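You operate a simulated robot arm through the tools that you are given. There is no shell and no other tool.

You run a simulated two-armed robot. Do the job below in one go: nothing can be reset, and whatever is moved stays where it is left.

## Task
Hold the round sieve on the top of the covered cart steady with one hand and put the teal pin in it with the other.

It is judged by the outcome, as a careful person would: the job done as asked, and still so three seconds after it is handed in. It fails if anything else is knocked over, pushed out of place, dropped, spilled or broken.

## Robot
Two 7-joint arms with two-finger parallel grippers on one trunk, on a base that drives. Base frame: it is fixed to the floor where the robot stands at the start and does not move with it; the origin is under the middle of the robot, x ahead of it, y to its left, z up. Lengths are in m, angles in degrees, forces in N, time in s.
The left shoulder is at the start at [0.034, 0.101, 1.211], the right one opposite. With the tool pointing down near the work surface each hand reaches from about 0.2 to 0.52 m from the robot's upright axis, wherever it stands, measured 20 degrees to its own side. Places, roughly: round sieve [-5.25, -3, 1]; teal pin [-2.75, -0.25, 1]. Payload 2.4 kg a hand.
Tool frame (each hand has its own): the origin (TCP) lies between the finger pads and is the grasp point; the fingertips stand 0.024 m ahead of it; z points along the fingers, y is the line along which they close. Largest opening 0.068 m; finger width 0.017, thickness 0.01; the body of the gripper, 0.04 by 0.07 m, starts 0.041 m behind the TCP.
Orientation is that of the tool frame in the base frame, as [roll, pitch, yaw] about the fixed x, y, z axes, in that order (R = Rz(yaw) Ry(pitch) Rx(roll)). With the fingers straight down and closing along the base's y, the tool's x points along the base's -x, its y along +y and its z along -z.

## Interface
- The arms move only by the tool apply_moves. It takes "left_commands", "right_commands" or both (then of equal length, played together; a hand with none holds still); each is a list of rows, each a list of 2 entries, a list of its own where there are three numbers: the shift along the tool's x, y, z in m, then the turn, a rotation vector about the tool's x, y, z in degrees. In form: [[[x, y, z], [rx, ry, rz]], ...]. A call has 1 to 20 rows; each row shifts and turns the commanded pose from where the row before left it, along the tool's axes as they then stand. "left_fingers" and "right_fingers" are, for a hand that has rows, the closure, from 0 (fully open) to 1 (shut), set as the call begins (left out, the last holds). Each row takes 0.2 s and may step no farther than 0.05 m and 8.6 degrees from the row before; otherwise, or with a gripper value out of range, the whole call is refused. A pose out of reach is approached as far as the arm can. The call stops where the force on the tool passes 40 N (or 10 N more than at its start, if that is more) or the arm is blocked; 0.2 s more then pass. Each finger travels about 0.072 m/s and halts on what it meets, pressing with about 36 N; the grip force reading is that of the motor and also rises with nothing between the fingers. The clock runs only during rows and for 0.2 s after the last one: add rows that do not move to give the fingers time. It gives the time, the measured TCP pose, the force on the tool (base axes), the opening and the grip force at its end, in the units of the frame above (readings bear some noise), with the torque about the TCP (base axes, N m) and any sound that the robot's microphone picked up.
- Cameras (640 x 400 px; columns grow to the right, rows downward): "scene" is now at [0.1132, -0.0045, 1.3633]; the picture's right is [-0.03, -1.00, 0.00], its down [-0.65, 0.02, -0.76] and it looks along [0.76, -0.02, -0.65] (base axes); focal length 276 px, centre (320, 200). "left" rides on the left gripper at [0.084, -0.011, -0.075] in its tool frame; the picture's right is [0.13, 0.99, 0.00], its down [-0.60, 0.08, -0.79] and it looks along [-0.79, 0.10, 0.61] (tool axes); focal length 251 px, centre (320, 200). "right" rides on the right gripper at [0.084, 0.011, -0.075] in its tool frame; the picture's right is [-0.13, 0.99, 0.00], its down [-0.60, -0.08, -0.79] and it looks along [-0.79, -0.10, 0.61] (tool axes); focal length 251 px, centre (320, 200). There is no depth. A picture from a camera that has moved, and an enlarged one, comes with that camera's place and axes in the base frame and with its lens.
- camera(camera): a new picture of that camera. No time passes.
- move_column(by): slides the trunk up (or, below 0, down) by that many m; the arms and the scene camera ride with it, the base frame stays. It gives what a move gives, with no picture.
- base_move(legs): drives the robot by 1 to 6 legs, each [ahead, left, turn to the left] in m, m and degrees, along the robot's own axes; the way and the turn of a leg run together, so that a leg with both is an arc; at most 1.5 m and 180 degrees a leg. The arms and the cameras ride along, it lands a little off, and it stops where it bumps. It gives what a move gives.
- turn_head(pan, tilt): turns the head with the scene camera to pan (to the left, within 86 degrees either way) and tilt (down, from -29 to 69), counted from straight ahead of the robot. It gives what a move gives.
- inspect(camera, box): a new picture of the part [left, top, right, bottom] of that camera's present view, enlarged. No time passes.
- sign_off(): hands the job in; it is judged then, once.

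Nothing tells you exact positions but the pictures and the camera data. Unless the task says otherwise, let go and move clear before handing in.

The tools are called as name(argument=value, ...) on one line, values as JSON. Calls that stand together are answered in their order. apply_moves: Moves the arms, as the interface text tells. Its arguments: {"type":"object","properties":{"left_commands":{"type":"array","items":{"type":"array"}},"left_fingers":{"type":"number"},"right_commands":{"type":"array","items":{"type":"array"}},"right_fingers":{"type":"number"}},"required":[]} The other tools are called the same way: move_column (by) slides the trunk up or down; base_move (legs) drives the base; turn_head (pan, tilt) turns the head that bears the scene camera; camera (camera) takes a picture; inspect (camera, box) takes an enlarged picture of a part of a camera's view; sign_off () hands the job in.

At the start:

```text
time: 0.0
left_tool_pos: [0.4106, 0.1883, 1.1667]
left_orientation: [-180.0, 0.1, 179.9]
left_contact_force: [0.3, 0.0, 0.1]
left_moment: [0.01, 0.01, 0.04]
left_gripper_width: 0.068
left_grasp_force: 0.0
right_tool_pos: [0.4249, -0.1544, 1.0927]
right_orientation: [180.0, 0.0, 179.9]
right_contact_force: [0.0, 0.3, -0.2]
right_moment: [0.01, 0.0, 0.01]
right_gripper_width: 0.068
right_grasp_force: 0.1
trunk travel left (down, up): [-0.425, 0.424]
robot x, y, heading: [0.0012, -0.0006, 0.1]
head pan, tilt: [-1.7, 40.5]
```

scene: 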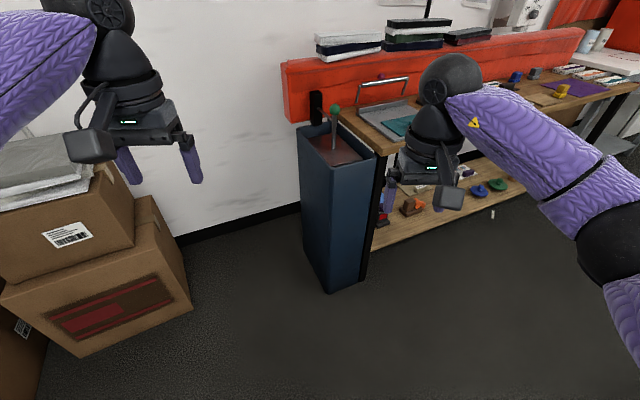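
right: 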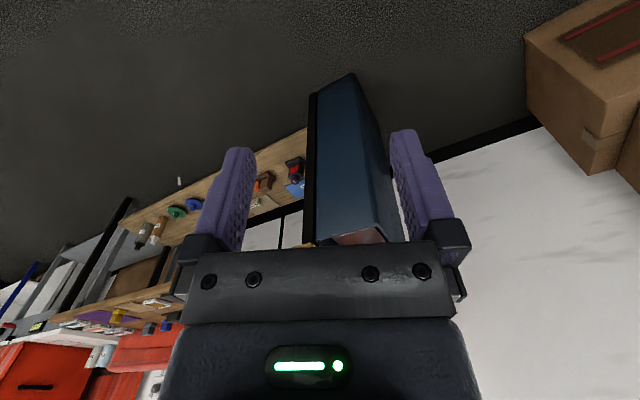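
left: 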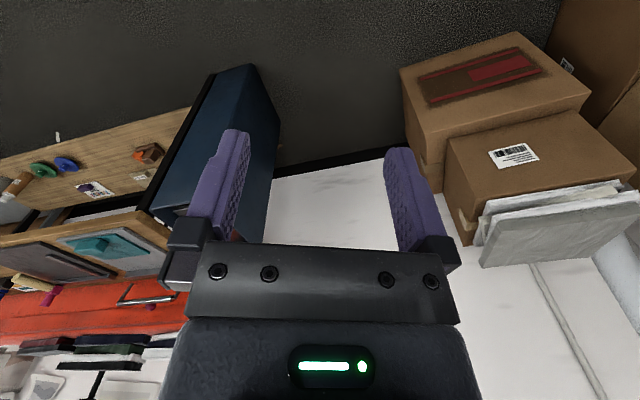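

I see a workbench area ahead, but the pin and the sieve are both said to be behind me (x negative). I'll look around with the head before driving.

turn_head(pan=86, tilt=20)

```text
time: 1.6
left_tool_pos: [0.4109, 0.1885, 1.1664]
left_orientation: [-180.0, 0.0, 179.9]
left_contact_force: [-0.1, -0.3, 0.0]
left_moment: [0.03, -0.03, -0.02]
left_gripper_width: 0.0679
left_grasp_force: 0.0
right_tool_pos: [0.4241, -0.1557, 1.0935]
right_orientation: [-180.0, 0.0, 179.9]
right_contact_force: [-0.2, 0.0, -0.1]
right_moment: [-0.03, 0.01, -0.03]
right_gripper_width: 0.0681
right_grasp_force: 0.0
trunk travel left (down, up): [-0.425, 0.424]
robot x, y, heading: [-0.0065, -0.0, 0.2]
head pan, tilt: [85.9, 20.0]
```

camera(camera="scene")

turn_head(pan=-86, tilt=20)

camera(camera="scene")

```text
taken
camera scene: at [0.0353, 0.0909, 1.3955], right [1.0, -0.07, 0.0], down [-0.02, -0.34, -0.94], along [0.07, 0.94, -0.34], focal length 276 px, centre (320, 200)
```

scene: 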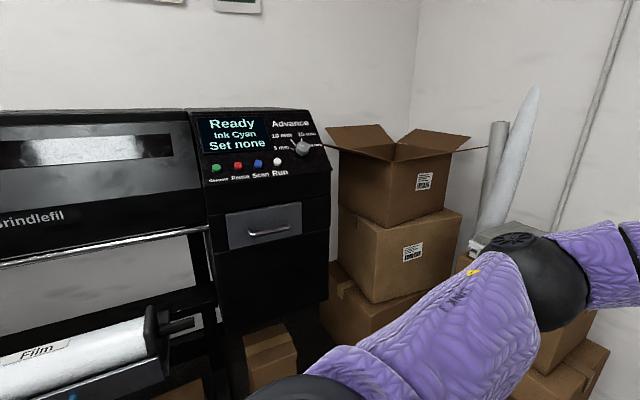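

```text
time: 4.2
left_tool_pos: [0.4108, 0.1897, 1.1669]
left_orientation: [180.0, 0.1, 180.0]
left_contact_force: [-0.5, -0.3, -0.1]
left_moment: [-0.02, 0.01, 0.0]
left_gripper_width: 0.0681
left_grasp_force: 0.0
right_tool_pos: [0.4242, -0.1552, 1.0936]
right_orientation: [-179.9, 0.0, 180.0]
right_contact_force: [0.1, 0.1, -0.3]
right_moment: [0.01, 0.01, 0.01]
right_gripper_width: 0.068
right_grasp_force: 0.0
trunk travel left (down, up): [-0.425, 0.424]
robot x, y, heading: [-0.0, 0.0021, 0.2]
head pan, tilt: [-85.9, 20.0]
```

```text
taken
camera scene: at [0.0352, -0.0949, 1.3956], right [-1.0, -0.07, 0.0], down [-0.02, 0.34, -0.94], along [0.07, -0.94, -0.34], focal length 276 px, centre (320, 200)
```

scene: 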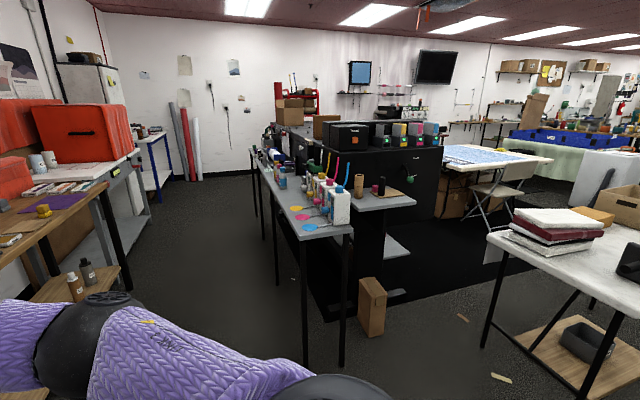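

The room opens up to my right; a work table is about 1.2 m off to the back-right. I'll turn in place to the right, then look again.

base_move(legs=[[0, 0, -90]])

turn_head(pan=-70, tilt=20)

camera(camera="scene")

```text
time: 8.4
left_tool_pos: [0.1896, -0.4098, 1.1672]
left_orientation: [180.0, 0.1, 90.2]
left_contact_force: [0.3, -0.2, -0.6]
left_moment: [0.01, 0.04, -0.01]
left_gripper_width: 0.068
left_grasp_force: 0.1
right_tool_pos: [-0.154, -0.4249, 1.0926]
right_orientation: [-180.0, 0.0, 90.2]
right_contact_force: [-0.5, -0.1, -0.4]
right_moment: [0.01, 0.03, 0.0]
right_gripper_width: 0.0681
right_grasp_force: 0.1
trunk travel left (down, up): [-0.425, 0.424]
robot x, y, heading: [0.0003, -0.0011, -89.8]
head pan, tilt: [-85.9, 20.0]
```

```text
time: 9.2
left_tool_pos: [0.1897, -0.4107, 1.1669]
left_orientation: [180.0, -0.1, 90.3]
left_contact_force: [-0.8, 0.0, -0.8]
left_moment: [-0.01, 0.0, 0.01]
left_gripper_width: 0.068
left_grasp_force: 0.0
right_tool_pos: [-0.1552, -0.4237, 1.0927]
right_orientation: [-180.0, -0.1, 90.2]
right_contact_force: [-0.3, -0.6, -0.1]
right_moment: [-0.04, 0.04, 0.01]
right_gripper_width: 0.0679
right_grasp_force: 0.1
trunk travel left (down, up): [-0.425, 0.424]
robot x, y, heading: [-0.0021, 0.0007, -89.9]
head pan, tilt: [-70.0, 20.0]
```

```text
taken
camera scene: at [-0.0872, -0.0624, 1.3955], right [-0.34, 0.94, 0.0], down [0.32, 0.12, -0.94], along [-0.88, -0.32, -0.34], focal length 276 px, centre (320, 200)
```

scene: 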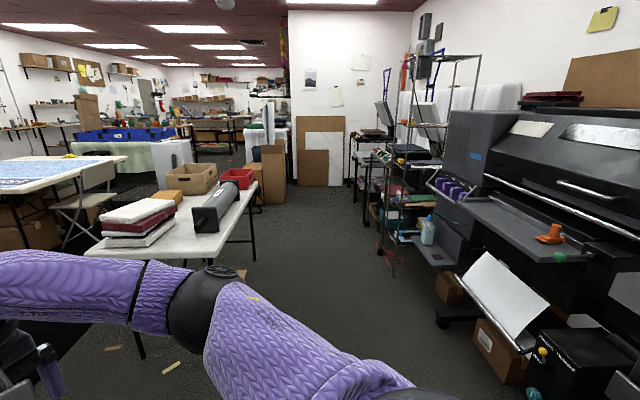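

inspect(camera="scene", box=[340, 90, 480, 190])

inspect(camera="scene", box=[200, 80, 320, 170])

```text
4.00 times, centred on (410, 140) of scene
camera zoom: at [-0.0872, -0.0624, 1.3955], right [-0.34, 0.94, 0.0], down [0.32, 0.12, -0.94], along [-0.88, -0.32, -0.34], focal length 1104 px, centre (-40, 440)
```

zoom: 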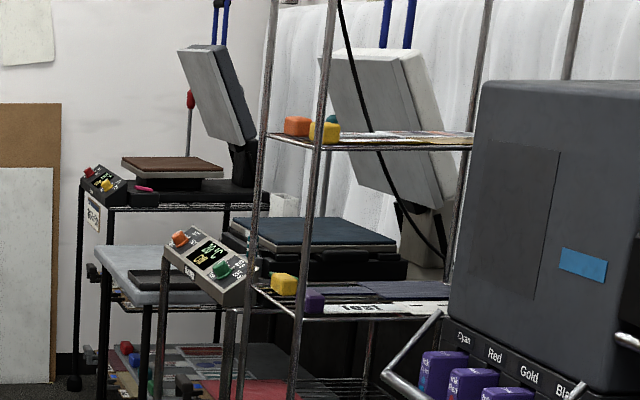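

```text
4.44 times, centred on (260, 125) of scene
camera zoom: at [-0.0872, -0.0624, 1.3955], right [-0.34, 0.94, 0.0], down [0.32, 0.12, -0.94], along [-0.88, -0.32, -0.34], focal length 1226 px, centre (587, 533)
```

zoom: 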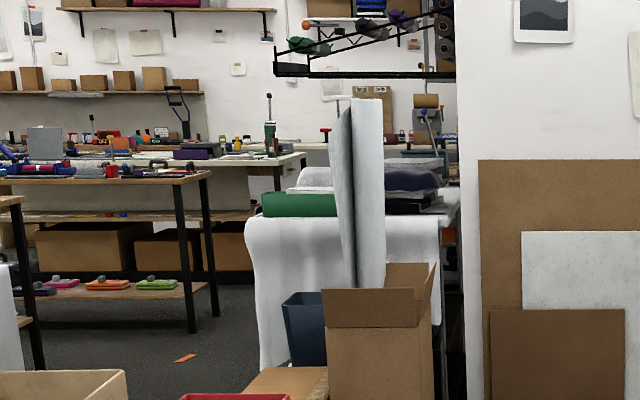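

The corridor along −x is clear between the table (y < −1.05) and the printers (y > 0.1). I'll turn to face it, shift over to the middle and look from there.

base_move(legs=[[0, 0, -90], [0, 0.45, 0]])

turn_head(pan=0, tilt=25)

camera(camera="scene")

```text
time: 15.8
left_tool_pos: [-0.4128, -0.6317, 1.1668]
left_orientation: [179.9, 0.0, -0.2]
left_contact_force: [-0.3, -0.5, -0.3]
left_moment: [-0.01, -0.01, 0.05]
left_gripper_width: 0.0679
left_grasp_force: 0.0
right_tool_pos: [-0.426, -0.2881, 1.0935]
right_orientation: [-180.0, 0.0, -0.2]
right_contact_force: [-0.4, 0.3, 0.4]
right_moment: [0.0, 0.04, -0.01]
right_gripper_width: 0.0681
right_grasp_force: 0.0
trunk travel left (down, up): [-0.425, 0.424]
robot x, y, heading: [-0.0006, -0.4442, 180.0]
head pan, tilt: [-70.0, 20.0]
```

```text
time: 17.2
left_tool_pos: [-0.4118, -0.6315, 1.167]
left_orientation: [180.0, 0.0, -0.1]
left_contact_force: [0.6, 0.2, -0.3]
left_moment: [0.0, 0.04, 0.02]
left_gripper_width: 0.0679
left_grasp_force: 0.1
right_tool_pos: [-0.4248, -0.2881, 1.093]
right_orientation: [179.9, 0.0, -0.1]
right_contact_force: [0.3, 0.3, 0.2]
right_moment: [-0.01, 0.01, 0.01]
right_gripper_width: 0.0678
right_grasp_force: 0.1
trunk travel left (down, up): [-0.425, 0.424]
robot x, y, heading: [-0.0032, -0.4432, 179.8]
head pan, tilt: [0.0, 25.0]
```

```text
taken
camera scene: at [-0.122, -0.4453, 1.3874], right [0.0, 1.0, 0.0], down [0.42, 0.0, -0.91], along [-0.91, 0.0, -0.42], focal length 276 px, centre (320, 200)
```

scene: 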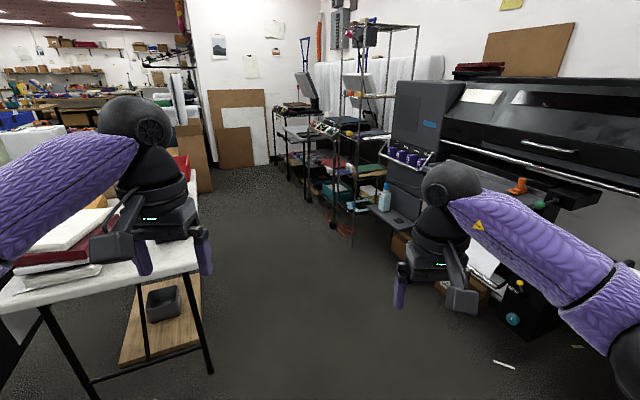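

inspect(camera="scene", box=[260, 60, 440, 190])

base_move(legs=[[0, 0.13, 0], [0.9, 0, 0]])

camera(camera="scene")

```text
3.08 times, centred on (350, 125) of scene
camera zoom: at [-0.122, -0.4453, 1.3874], right [0.0, 1.0, 0.0], down [0.42, 0.0, -0.91], along [-0.91, 0.0, -0.42], focal length 849 px, centre (228, 431)
```

zoom: 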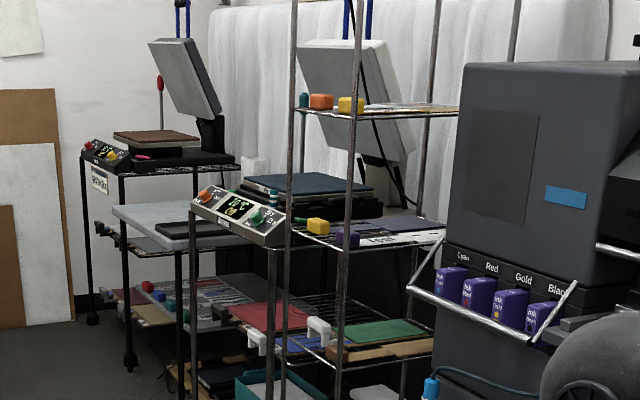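

```text
time: 22.8
left_tool_pos: [-1.3154, -0.7663, 1.1665]
left_orientation: [-179.9, 0.1, 0.2]
left_contact_force: [0.7, 0.8, -0.7]
left_moment: [0.0, 0.0, -0.02]
left_gripper_width: 0.0682
left_grasp_force: 0.0
right_tool_pos: [-1.3316, -0.4228, 1.0943]
right_orientation: [-180.0, 0.0, 0.2]
right_contact_force: [0.8, -0.2, 0.1]
right_moment: [-0.02, 0.0, 0.0]
right_gripper_width: 0.0681
right_grasp_force: 0.1
trunk travel left (down, up): [-0.425, 0.424]
robot x, y, heading: [-0.9057, -0.5738, -179.6]
head pan, tilt: [0.0, 25.0]
```

```text
taken
camera scene: at [-1.027, -0.5783, 1.3874], right [-0.01, 1.0, 0.0], down [0.42, 0.0, -0.91], along [-0.91, 0.0, -0.42], focal length 276 px, centre (320, 200)
```

scene: 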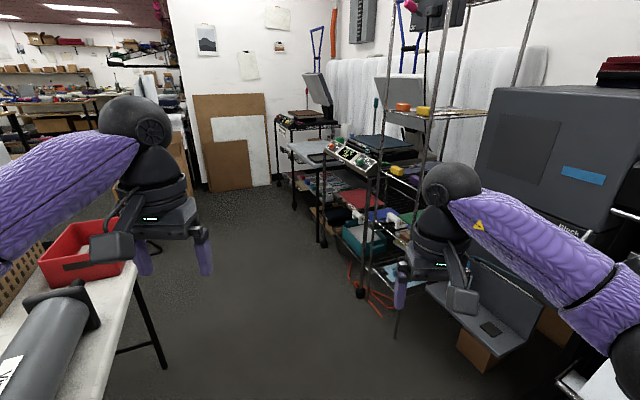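

inspect(camera="scene", box=[270, 90, 450, 200])

inspect(camera="scene", box=[330, 120, 430, 190])

```text
3.56 times, centred on (360, 145) of scene
camera zoom: at [-1.027, -0.5783, 1.3874], right [-0.01, 1.0, 0.0], down [0.42, 0.0, -0.91], along [-0.91, 0.0, -0.42], focal length 981 px, centre (178, 396)
```

zoom: 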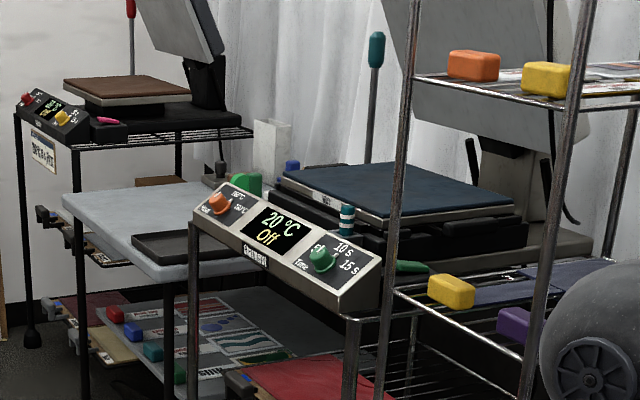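

```text
5.71 times, centred on (380, 155) of scene
camera zoom: at [-1.027, -0.5783, 1.3874], right [-0.01, 1.0, 0.0], down [0.42, 0.0, -0.91], along [-0.91, 0.0, -0.42], focal length 1577 px, centre (-23, 457)
```

zoom: 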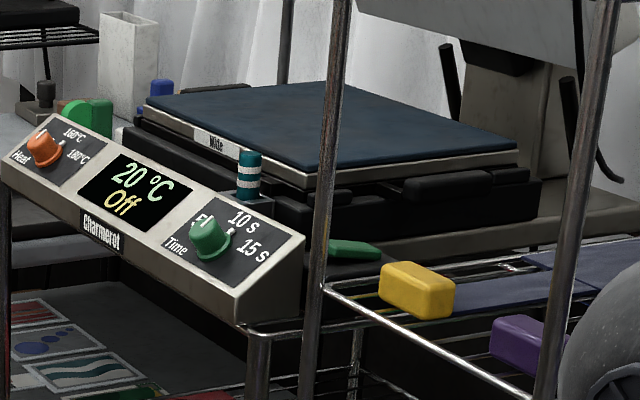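

I've spotted the teal-and-white striped pin standing behind the control panel of the near heat press, around (-2.65, -0.3, 0.95). I'll drive a bit nearer, keeping clear of the rack, and look again.

base_move(legs=[[0.65, 0.0, 0], [0.35, 0.25, 0]])

turn_head(pan=-40, tilt=30)

camera(camera="scene")

```text
time: 28.7
left_tool_pos: [-2.3186, -1.0213, 1.1664]
left_orientation: [180.0, -0.1, 0.4]
left_contact_force: [0.0, -1.2, 0.4]
left_moment: [0.02, 0.04, 0.0]
left_gripper_width: 0.0681
left_grasp_force: 0.0
right_tool_pos: [-2.3352, -0.6772, 1.0934]
right_orientation: [180.0, 0.0, 0.5]
right_contact_force: [0.4, -0.1, 0.6]
right_moment: [0.03, 0.02, -0.02]
right_gripper_width: 0.0684
right_grasp_force: 0.1
trunk travel left (down, up): [-0.425, 0.424]
robot x, y, heading: [-1.9074, -0.8282, -179.5]
head pan, tilt: [0.0, 25.0]
```

```text
time: 29.8
left_tool_pos: [-2.3188, -1.0215, 1.1662]
left_orientation: [180.0, 0.0, 0.3]
left_contact_force: [-0.1, 0.5, 0.2]
left_moment: [0.02, 0.0, -0.02]
left_gripper_width: 0.0684
left_grasp_force: 0.1
right_tool_pos: [-2.3349, -0.6759, 1.0936]
right_orientation: [180.0, 0.0, 0.4]
right_contact_force: [-0.7, 1.3, -0.4]
right_moment: [-0.03, 0.0, 0.03]
right_gripper_width: 0.0681
right_grasp_force: 0.1
trunk travel left (down, up): [-0.425, 0.424]
robot x, y, heading: [-1.9116, -0.8305, -179.6]
head pan, tilt: [-40.0, 30.0]
```

```text
taken
camera scene: at [-2.0072, -0.7741, 1.3795], right [0.64, 0.77, 0.0], down [0.39, -0.32, -0.87], along [-0.67, 0.55, -0.5], focal length 276 px, centre (320, 200)
```

scene: 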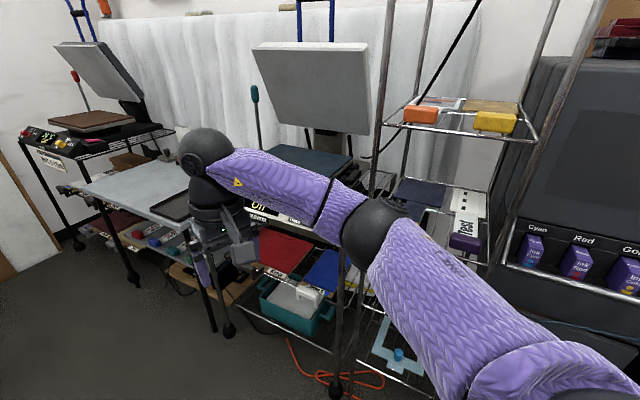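

The pin's press and the rack stand in a line tilted about 22° from the x-axis. I'll turn to face that line squarely and slide left to stand in front of the press, staying at a distance for now.

base_move(legs=[[0, 0, -68], [0, 0.35, 0]])

turn_head(pan=0, tilt=30)

camera(camera="scene")

```text
time: 35.0
left_tool_pos: [-2.5648, -0.6513, 1.1673]
left_orientation: [179.9, -0.1, -68.1]
left_contact_force: [-0.1, 0.2, 0.6]
left_moment: [-0.05, 0.0, 0.0]
left_gripper_width: 0.0682
left_grasp_force: 0.1
right_tool_pos: [-2.2493, -0.5095, 1.0942]
right_orientation: [-180.0, 0.0, -68.2]
right_contact_force: [0.5, -0.3, 1.2]
right_moment: [0.01, 0.01, 0.0]
right_gripper_width: 0.0682
right_grasp_force: 0.1
trunk travel left (down, up): [-0.425, 0.424]
robot x, y, heading: [-2.2314, -0.9631, 112.0]
head pan, tilt: [-40.0, 30.0]
```

```text
time: 36.1
left_tool_pos: [-2.5631, -0.65, 1.167]
left_orientation: [-180.0, 0.0, -68.1]
left_contact_force: [0.0, 0.4, -0.1]
left_moment: [0.0, 0.03, -0.05]
left_gripper_width: 0.0681
left_grasp_force: 0.1
right_tool_pos: [-2.2504, -0.5104, 1.0927]
right_orientation: [-180.0, 0.0, -68.1]
right_contact_force: [-0.3, -0.1, 0.9]
right_moment: [-0.01, 0.0, 0.04]
right_gripper_width: 0.0678
right_grasp_force: 0.1
trunk travel left (down, up): [-0.425, 0.424]
robot x, y, heading: [-2.2366, -0.9611, 112.0]
head pan, tilt: [0.0, 30.0]
```

```text
taken
camera scene: at [-2.2795, -0.8526, 1.3795], right [0.93, 0.37, 0.0], down [0.19, -0.46, -0.87], along [-0.32, 0.8, -0.5], focal length 276 px, centre (320, 200)
```

scene: 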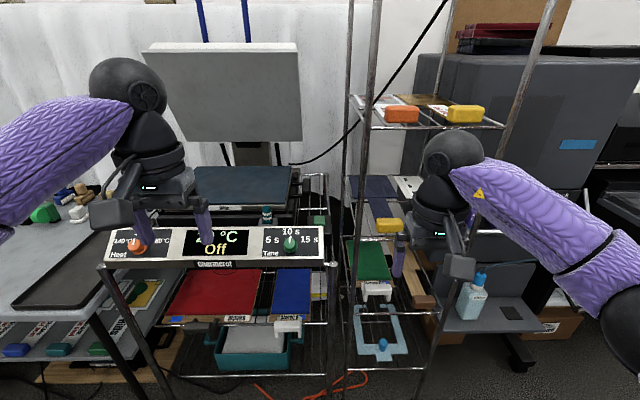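

inspect(camera="scene", box=[180, 160, 340, 270])

camera(camera="left")

camera(camera="right")

```text
3.64 times, centred on (260, 215) of scene
camera zoom: at [-2.2795, -0.8526, 1.3795], right [0.93, 0.37, 0.0], down [0.19, -0.46, -0.87], along [-0.32, 0.8, -0.5], focal length 1003 px, centre (538, 146)
```

zoom: 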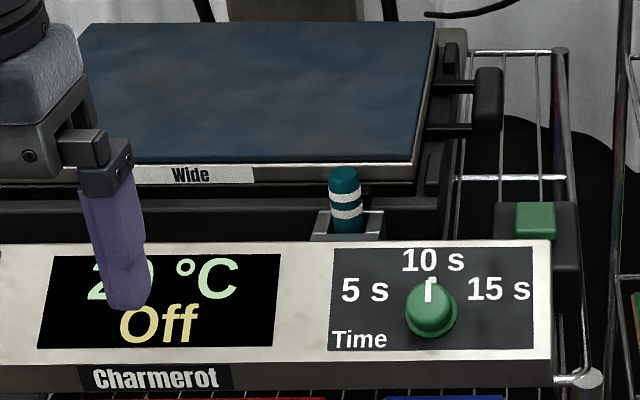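

```text
taken
camera left: at [-2.5226, -0.7234, 1.2435], right [-0.87, -0.49, 0.0], down [-0.3, 0.53, 0.79], along [-0.39, 0.69, -0.61], focal length 251 px, centre (320, 200)
```

left: 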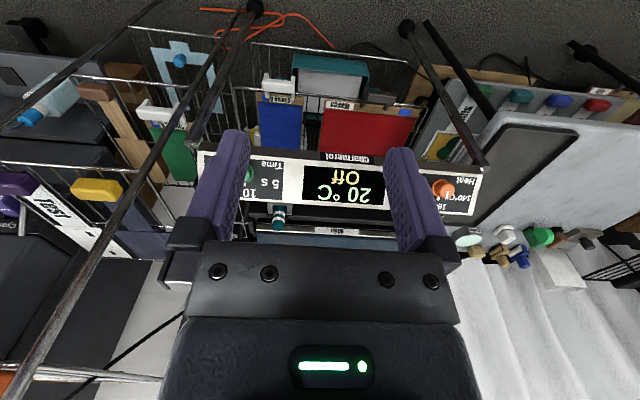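

```text
taken
camera right: at [-2.2273, -0.5911, 1.1679], right [-0.97, -0.25, 0.0], down [-0.15, 0.59, 0.79], along [-0.2, 0.77, -0.61], focal length 251 px, centre (320, 200)
```

right: 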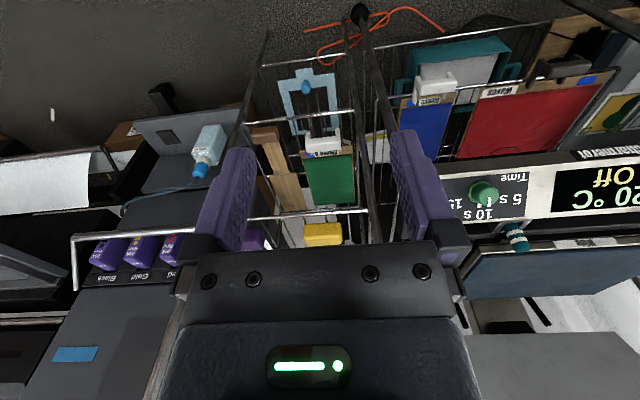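

inspect(camera="left", box=[240, 180, 320, 250])

inspect(camera="right", box=[470, 190, 570, 270])

inspect(camera="scene", box=[240, 190, 310, 240])

```text
5.71 times, centred on (280, 215) of left
camera zoom: at [-2.5226, -0.7234, 1.2435], right [-0.87, -0.49, 0.0], down [-0.3, 0.53, 0.79], along [-0.39, 0.69, -0.61], focal length 1437 px, centre (549, 114)
```

zoom: 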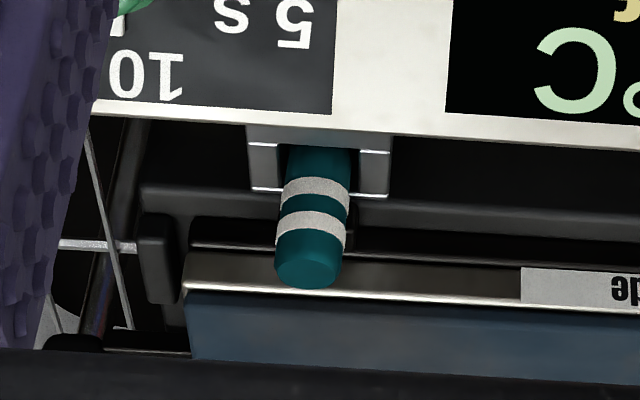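

```text
5.00 times, centred on (520, 230) of right
camera zoom: at [-2.2273, -0.5911, 1.1679], right [-0.97, -0.25, 0.0], down [-0.15, 0.59, 0.79], along [-0.2, 0.77, -0.61], focal length 1257 px, centre (-680, 50)
```

zoom: 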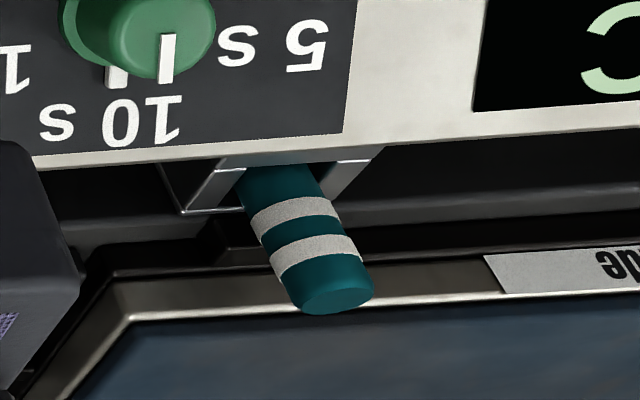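

```text
8.00 times, centred on (275, 215) of scene
camera zoom: at [-2.2795, -0.8526, 1.3795], right [0.93, 0.37, 0.0], down [0.19, -0.46, -0.87], along [-0.32, 0.8, -0.5], focal length 2207 px, centre (680, 80)
```

zoom: 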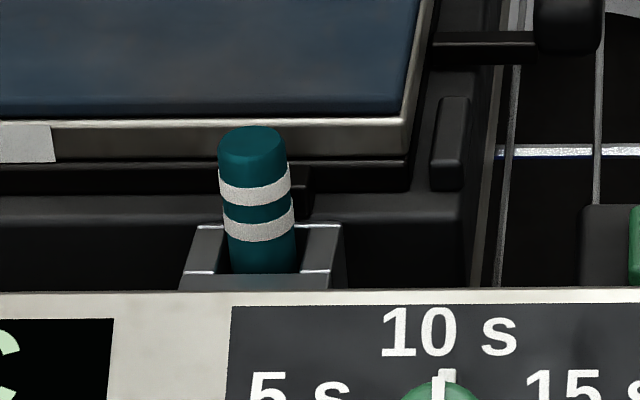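

The pin stands upright in a small holder behind the panel; from three cameras I place its top at about (-2.659, -0.304, 0.979), about 23 mm thick. I'll check the base's clearance below before driving in.

turn_head(pan=0, tilt=69)

camera(camera="scene")

```text
time: 37.1
left_tool_pos: [-2.5643, -0.6511, 1.1672]
left_orientation: [180.0, -0.1, -68.0]
left_contact_force: [0.3, 0.8, 0.1]
left_moment: [-0.01, -0.01, -0.01]
left_gripper_width: 0.0681
left_grasp_force: 0.2
right_tool_pos: [-2.2488, -0.5097, 1.0944]
right_orientation: [-180.0, 0.0, -68.1]
right_contact_force: [-0.1, -0.7, 0.6]
right_moment: [-0.03, 0.01, 0.02]
right_gripper_width: 0.0681
right_grasp_force: 0.1
trunk travel left (down, up): [-0.425, 0.424]
robot x, y, heading: [-2.2336, -0.9641, 111.9]
head pan, tilt: [0.0, 68.8]
```

```text
taken
camera scene: at [-2.2667, -0.8846, 1.3281], right [0.93, 0.37, 0.0], down [0.35, -0.86, -0.36], along [-0.14, 0.34, -0.93], focal length 276 px, centre (320, 200)
```

scene: 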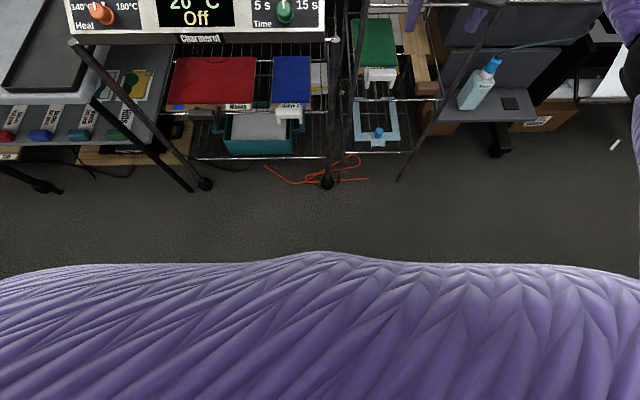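

The base's front reaches at most about 0.28 m ahead of its axis, and the casters stand farther off than that, so I can drive in. I'll slide left and then part of the way ahead.

base_move(legs=[[0, 0.3, 0], [0.2, 0, 0]])

turn_head(pan=0, tilt=40)

camera(camera="scene")

camera(camera="right")

camera(camera="left")

```text
time: 40.4
left_tool_pos: [-2.9143, -0.5768, 1.1675]
left_orientation: [-180.0, -0.2, -68.3]
left_contact_force: [-0.7, 0.2, -0.1]
left_moment: [-0.02, 0.02, -0.01]
left_gripper_width: 0.0681
left_grasp_force: 0.1
right_tool_pos: [-2.5987, -0.436, 1.0927]
right_orientation: [-179.9, 0.0, -68.4]
right_contact_force: [-0.1, -0.5, 0.0]
right_moment: [-0.01, 0.02, -0.05]
right_gripper_width: 0.0683
right_grasp_force: 0.0
trunk travel left (down, up): [-0.425, 0.424]
robot x, y, heading: [-2.5883, -0.8897, 111.6]
head pan, tilt: [0.0, 68.8]
```

```text
time: 41.3
left_tool_pos: [-2.9144, -0.5766, 1.166]
left_orientation: [180.0, 0.0, -68.3]
left_contact_force: [-0.8, -0.1, -1.6]
left_moment: [0.01, -0.02, -0.02]
left_gripper_width: 0.0681
left_grasp_force: 0.1
right_tool_pos: [-2.5999, -0.4366, 1.0936]
right_orientation: [-179.9, -0.1, -68.3]
right_contact_force: [-0.3, -0.3, 0.2]
right_moment: [0.01, -0.03, 0.01]
right_gripper_width: 0.0681
right_grasp_force: 0.1
trunk travel left (down, up): [-0.425, 0.424]
robot x, y, heading: [-2.5862, -0.8903, 111.9]
head pan, tilt: [0.0, 40.0]
```

```text
taken
camera scene: at [-2.6285, -0.7848, 1.364], right [0.93, 0.37, 0.0], down [0.24, -0.6, -0.77], along [-0.28, 0.71, -0.64], focal length 276 px, centre (320, 200)
```

scene: 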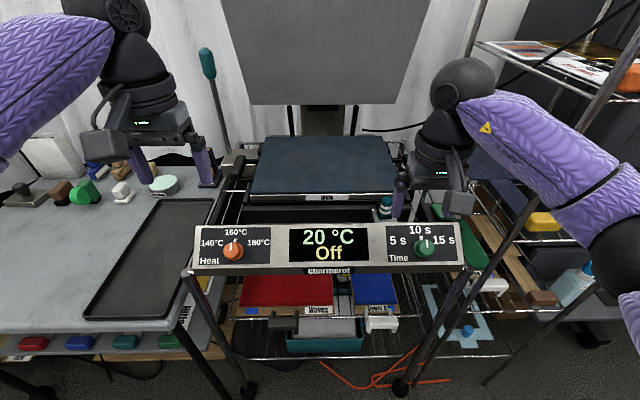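

```text
taken
camera right: at [-2.5772, -0.5184, 1.1679], right [-0.97, -0.25, 0.0], down [-0.15, 0.59, 0.79], along [-0.19, 0.77, -0.61], focal length 251 px, centre (320, 200)
```

right: 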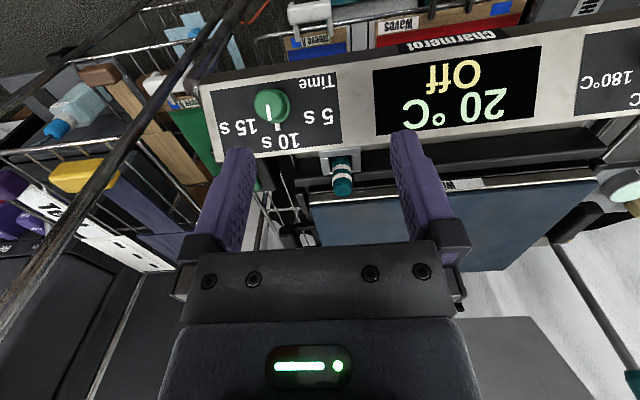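

```text
taken
camera left: at [-2.873, -0.6495, 1.2435], right [-0.87, -0.49, 0.0], down [-0.3, 0.53, 0.79], along [-0.39, 0.69, -0.61], focal length 251 px, centre (320, 200)
```

left: 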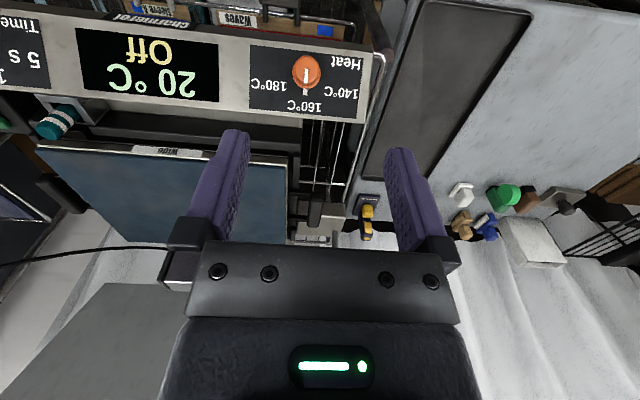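

The rack's front pole will be near my right elbow when I go in. Looking to the right to judge that gap.

turn_head(pan=-50, tilt=35)

camera(camera="scene")

```text
time: 42.5
left_tool_pos: [-2.9141, -0.5761, 1.1671]
left_orientation: [-179.9, 0.0, -68.4]
left_contact_force: [-0.2, 0.4, 0.8]
left_moment: [0.03, 0.03, 0.01]
left_gripper_width: 0.0681
left_grasp_force: 0.1
right_tool_pos: [-2.5986, -0.4363, 1.0942]
right_orientation: [-180.0, -0.1, -68.3]
right_contact_force: [-0.2, -0.2, 0.3]
right_moment: [-0.01, -0.02, -0.02]
right_gripper_width: 0.0681
right_grasp_force: 0.0
trunk travel left (down, up): [-0.425, 0.424]
robot x, y, heading: [-2.5863, -0.8869, 111.8]
head pan, tilt: [-50.0, 35.0]
```

```text
taken
camera scene: at [-2.5554, -0.7862, 1.3717], right [0.88, -0.47, 0.0], down [-0.27, -0.51, -0.82], along [0.39, 0.72, -0.57], focal length 276 px, centre (320, 200)
```

scene: 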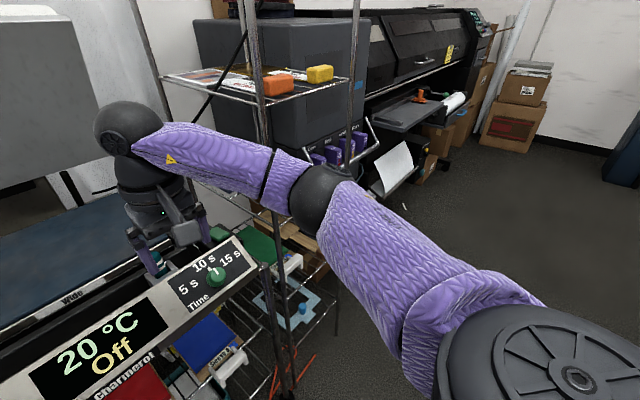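

inspect(camera="right", box=[290, 130, 390, 210])

base_move(legs=[[0.1, 0, 0]])

camera(camera="scene")

camera(camera="right")

```text
5.00 times, centred on (340, 170) of right
camera zoom: at [-2.5772, -0.5184, 1.1679], right [-0.97, -0.25, 0.0], down [-0.15, 0.59, 0.79], along [-0.19, 0.77, -0.61], focal length 1257 px, centre (220, 350)
```

zoom: 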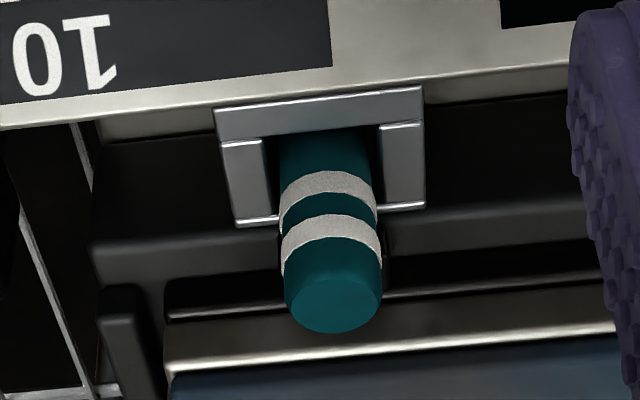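

```text
time: 43.6
left_tool_pos: [-2.9515, -0.4832, 1.1664]
left_orientation: [180.0, -0.1, -68.4]
left_contact_force: [-0.8, 0.4, -1.1]
left_moment: [-0.04, -0.03, -0.01]
left_gripper_width: 0.0679
left_grasp_force: 0.0
right_tool_pos: [-2.6369, -0.3432, 1.0931]
right_orientation: [-180.0, -0.1, -68.4]
right_contact_force: [0.1, 0.5, 0.1]
right_moment: [0.0, 0.01, -0.02]
right_gripper_width: 0.0678
right_grasp_force: 0.1
trunk travel left (down, up): [-0.425, 0.424]
robot x, y, heading: [-2.6246, -0.7973, 111.7]
head pan, tilt: [-50.0, 35.0]
```

```text
taken
camera scene: at [-2.5927, -0.6919, 1.3716], right [0.88, -0.47, 0.0], down [-0.27, -0.51, -0.82], along [0.39, 0.72, -0.57], focal length 276 px, centre (320, 200)
```

scene: 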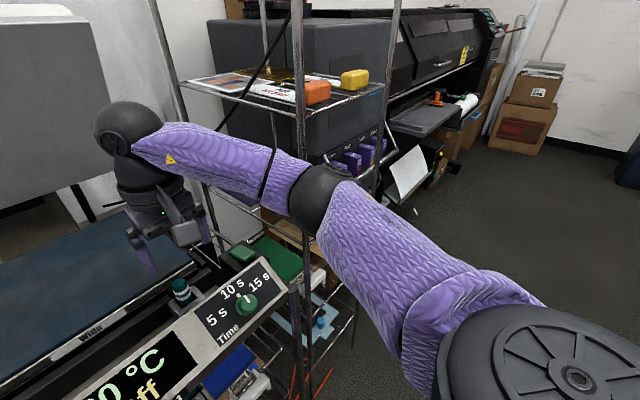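

```text
taken
camera right: at [-2.6145, -0.4243, 1.1675], right [-0.97, -0.25, 0.0], down [-0.15, 0.59, 0.79], along [-0.19, 0.77, -0.61], focal length 251 px, centre (320, 200)
```

right: 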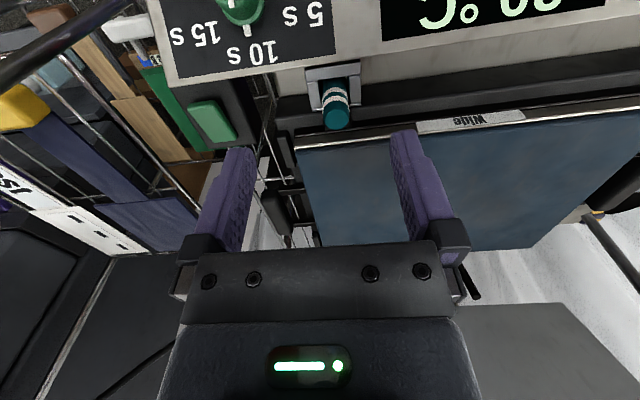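

inspect(camera="right", box=[290, 50, 390, 140])

turn_head(pan=0, tilt=50)

camera(camera="scene")

```text
4.44 times, centred on (340, 95) of right
camera zoom: at [-2.6145, -0.4243, 1.1675], right [-0.97, -0.25, 0.0], down [-0.15, 0.59, 0.79], along [-0.19, 0.77, -0.61], focal length 1118 px, centre (231, 667)
```

zoom: 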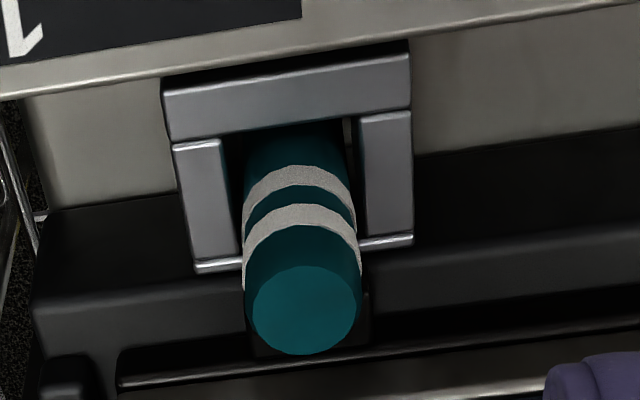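

```text
time: 44.8
left_tool_pos: [-2.9515, -0.484, 1.1678]
left_orientation: [-180.0, -0.1, -68.4]
left_contact_force: [0.2, -0.8, 0.0]
left_moment: [-0.01, -0.03, 0.01]
left_gripper_width: 0.0682
left_grasp_force: 0.0
right_tool_pos: [-2.6356, -0.3444, 1.0931]
right_orientation: [-180.0, 0.1, -68.4]
right_contact_force: [-0.6, 0.0, 0.1]
right_moment: [0.03, -0.03, 0.02]
right_gripper_width: 0.068
right_grasp_force: 0.0
trunk travel left (down, up): [-0.425, 0.424]
robot x, y, heading: [-2.6262, -0.7982, 111.4]
head pan, tilt: [0.0, 50.0]
```

```text
taken
camera scene: at [-2.6625, -0.6989, 1.35], right [0.93, 0.37, 0.0], down [0.28, -0.71, -0.64], along [-0.24, 0.6, -0.77], focal length 276 px, centre (320, 200)
```

scene: 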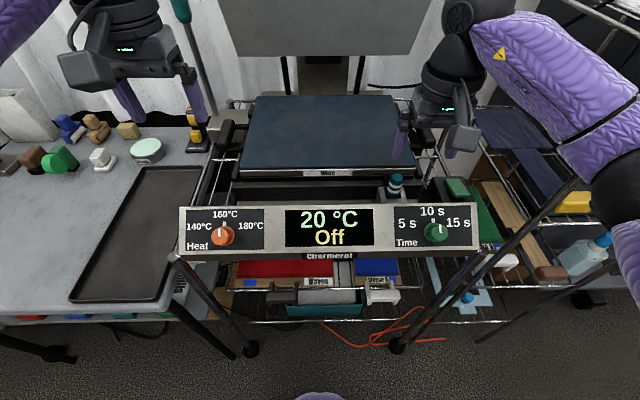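

The pin position holds up from each new view: about (-2.661, -0.302), top at 0.979, with the holder's walls ending near 0.935. I'll bring the right hand over the pin at the same height.

apply_moves(right_commands=[[[-0.024, 0.004, 0], [0, 0, 0]], [[-0.024, 0.004, 0], [0, 0, 0]], [[0, 0, 0], [0, 0, 0]]], right_fingers=0)

camera(camera="right")

camera(camera="scene")

camera(camera="left")

```text
time: 45.6
left_tool_pos: [-2.952, -0.4831, 1.1665]
left_orientation: [-180.0, -0.1, -68.4]
left_contact_force: [-0.4, 0.3, 0.0]
left_moment: [0.01, -0.01, -0.01]
left_gripper_width: 0.0677
left_grasp_force: 0.0
right_tool_pos: [-2.6611, -0.3029, 1.0928]
right_orientation: [-180.0, 0.0, -68.4]
right_contact_force: [0.3, -0.1, 0.3]
right_moment: [-0.02, -0.01, 0.0]
right_gripper_width: 0.0678
right_grasp_force: 0.1
trunk travel left (down, up): [-0.425, 0.424]
robot x, y, heading: [-2.6227, -0.7954, 111.8]
head pan, tilt: [0.0, 50.0]
```

```text
taken
camera right: at [-2.639, -0.3838, 1.1674], right [-0.97, -0.25, 0.0], down [-0.15, 0.59, 0.79], along [-0.2, 0.77, -0.61], focal length 251 px, centre (320, 200)
```

right: 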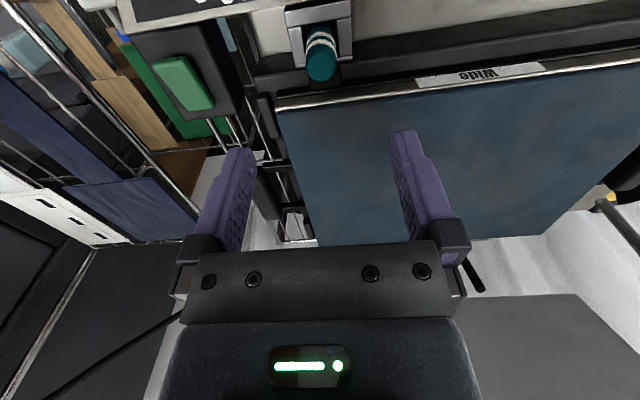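

```text
taken
camera scene: at [-2.6625, -0.6989, 1.3499], right [0.93, 0.37, 0.0], down [0.28, -0.71, -0.64], along [-0.24, 0.6, -0.77], focal length 276 px, centre (320, 200)
```

scene: 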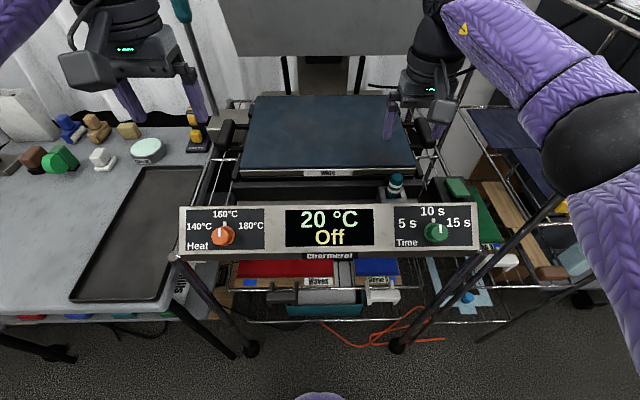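

```text
taken
camera left: at [-2.9099, -0.5562, 1.2435], right [-0.87, -0.49, 0.0], down [-0.3, 0.53, 0.79], along [-0.39, 0.69, -0.61], focal length 251 px, centre (320, 200)
```

left: 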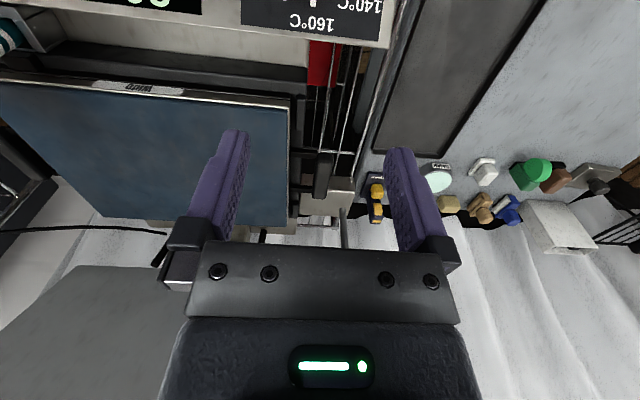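

turn_head(pan=-50, tilt=40)

camera(camera="scene")

```text
time: 46.8
left_tool_pos: [-2.9504, -0.4834, 1.1669]
left_orientation: [180.0, 0.0, -68.2]
left_contact_force: [-0.5, 0.1, 0.6]
left_moment: [-0.03, -0.01, 0.0]
left_gripper_width: 0.0678
left_grasp_force: 0.1
right_tool_pos: [-2.661, -0.3019, 1.0932]
right_orientation: [-180.0, 0.0, -68.4]
right_contact_force: [-0.1, 0.6, 0.2]
right_moment: [0.03, -0.01, 0.03]
right_gripper_width: 0.0679
right_grasp_force: 0.0
trunk travel left (down, up): [-0.425, 0.424]
robot x, y, heading: [-2.6232, -0.7962, 111.6]
head pan, tilt: [-50.0, 40.0]
```

```text
taken
camera scene: at [-2.5939, -0.6956, 1.3641], right [0.88, -0.47, 0.0], down [-0.3, -0.57, -0.77], along [0.36, 0.67, -0.64], focal length 276 px, centre (320, 200)
```

scene: 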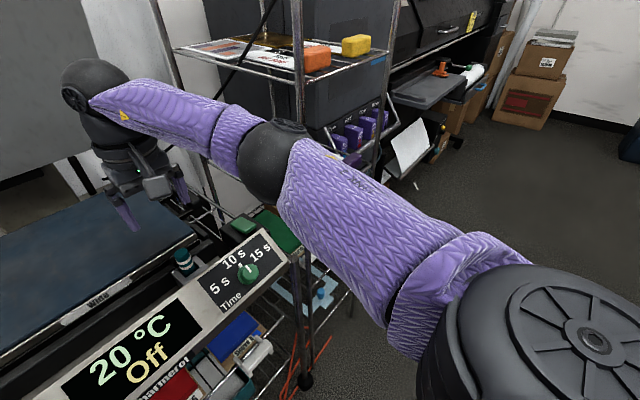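

The hand is centred over the pin and the elbow clears the pole by well over 0.1 m. I'll lower the hand with open fingers, in two stages.

apply_moves(right_commands=[[[0, 0, 0.025], [0, 0, 0]], [[0, 0, 0.025], [0, 0, 0]], [[0, 0, 0.025], [0, 0, 0]], [[0, 0, 0], [0, 0, 0]]], right_fingers=0)

camera(camera="right")

camera(camera="scene")

```text
time: 47.8
left_tool_pos: [-2.9503, -0.4823, 1.166]
left_orientation: [180.0, 0.0, -68.3]
left_contact_force: [0.7, 0.1, 0.3]
left_moment: [0.01, 0.02, 0.0]
left_gripper_width: 0.068
left_grasp_force: 0.2
right_tool_pos: [-2.6619, -0.3013, 1.0183]
right_orientation: [180.0, 0.0, -68.3]
right_contact_force: [-0.2, -0.6, 0.0]
right_moment: [0.0, 0.01, -0.02]
right_gripper_width: 0.0679
right_grasp_force: 0.1
trunk travel left (down, up): [-0.425, 0.424]
robot x, y, heading: [-2.6209, -0.7934, 111.6]
head pan, tilt: [-50.0, 40.0]
```

```text
taken
camera right: at [-2.6398, -0.3831, 1.0924], right [-0.97, -0.25, 0.0], down [-0.15, 0.59, 0.79], along [-0.19, 0.77, -0.61], focal length 251 px, centre (320, 200)
```

right: 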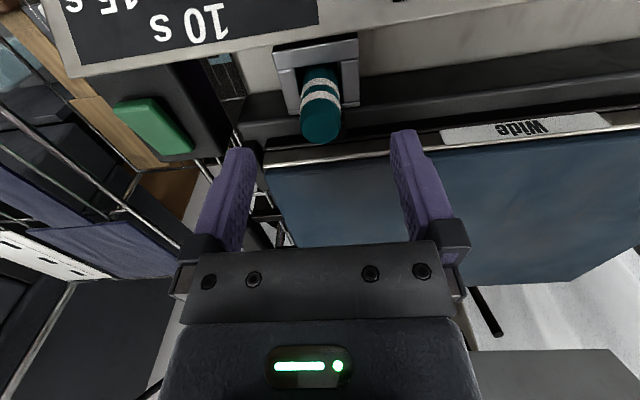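

```text
taken
camera scene: at [-2.5938, -0.6956, 1.3641], right [0.88, -0.47, 0.0], down [-0.3, -0.57, -0.77], along [0.36, 0.67, -0.64], focal length 276 px, centre (320, 200)
```

scene: 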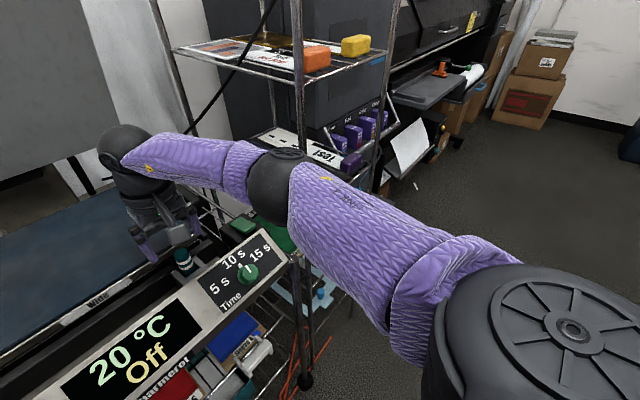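

apply_moves(right_commands=[[[0, 0, 0.02], [0, 0, 0]], [[0, 0, 0.015], [0, 0, 0]], [[0, 0, 0.012], [0, 0, 0]], [[0, 0, 0], [0, 0, 0]]], right_fingers=0)

camera(camera="right")

```text
time: 48.8
left_tool_pos: [-2.9508, -0.4825, 1.1662]
left_orientation: [-180.0, 0.0, -68.3]
left_contact_force: [-0.1, 0.7, 0.2]
left_moment: [-0.01, -0.01, 0.02]
left_gripper_width: 0.0678
left_grasp_force: 0.2
right_tool_pos: [-2.6616, -0.3013, 0.9715]
right_orientation: [180.0, 0.0, -68.3]
right_contact_force: [-0.7, 0.1, 0.4]
right_moment: [0.03, 0.0, 0.01]
right_gripper_width: 0.0679
right_grasp_force: 0.1
trunk travel left (down, up): [-0.425, 0.424]
robot x, y, heading: [-2.6214, -0.7937, 111.6]
head pan, tilt: [-50.0, 40.0]
```

```text
taken
camera right: at [-2.6397, -0.3832, 1.0453], right [-0.97, -0.25, 0.0], down [-0.15, 0.59, 0.79], along [-0.2, 0.77, -0.61], focal length 251 px, centre (320, 200)
```

right: 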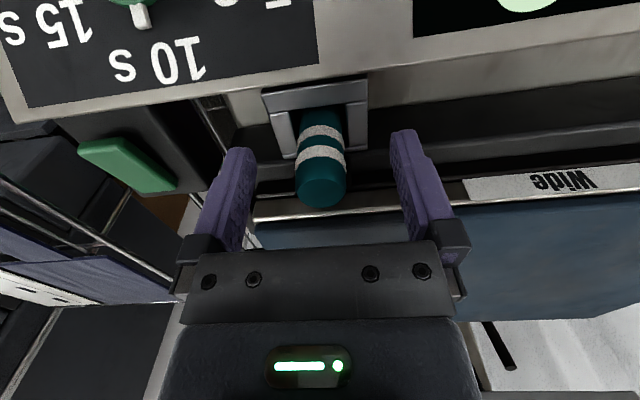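

The pin stands midway between the open fingers. Closing on it now.

apply_moves(right_commands=[[[0, 0, 0], [0, 0, 0]], [[0, 0, 0], [0, 0, 0]], [[0, 0, 0], [0, 0, 0]], [[0, 0, 0], [0, 0, 0]], [[0, 0, 0], [0, 0, 0]]], right_fingers=1)

inspect(camera="right", box=[220, 60, 420, 260])

```text
time: 50.0
left_tool_pos: [-2.9521, -0.4822, 1.1662]
left_orientation: [-179.9, 0.0, -68.3]
left_contact_force: [0.2, -0.2, -0.1]
left_moment: [0.01, 0.0, 0.0]
left_gripper_width: 0.0679
left_grasp_force: 0.0
right_tool_pos: [-2.6615, -0.3012, 0.972]
right_orientation: [180.0, -0.1, -68.4]
right_contact_force: [0.7, 0.4, -0.9]
right_moment: [0.0, -0.1, -0.03]
right_gripper_width: 0.0229
right_grasp_force: 36.0
trunk travel left (down, up): [-0.425, 0.424]
robot x, y, heading: [-2.6256, -0.7952, 111.7]
head pan, tilt: [-50.0, 40.0]
```

```text
2.00 times, centred on (320, 160) of right
camera zoom: at [-2.6396, -0.3831, 1.0455], right [-0.97, -0.25, 0.0], down [-0.15, 0.59, 0.79], along [-0.19, 0.77, -0.61], focal length 503 px, centre (320, 280)
```

zoom: 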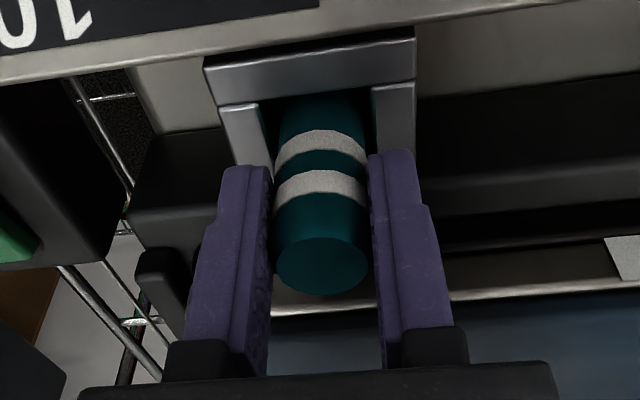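

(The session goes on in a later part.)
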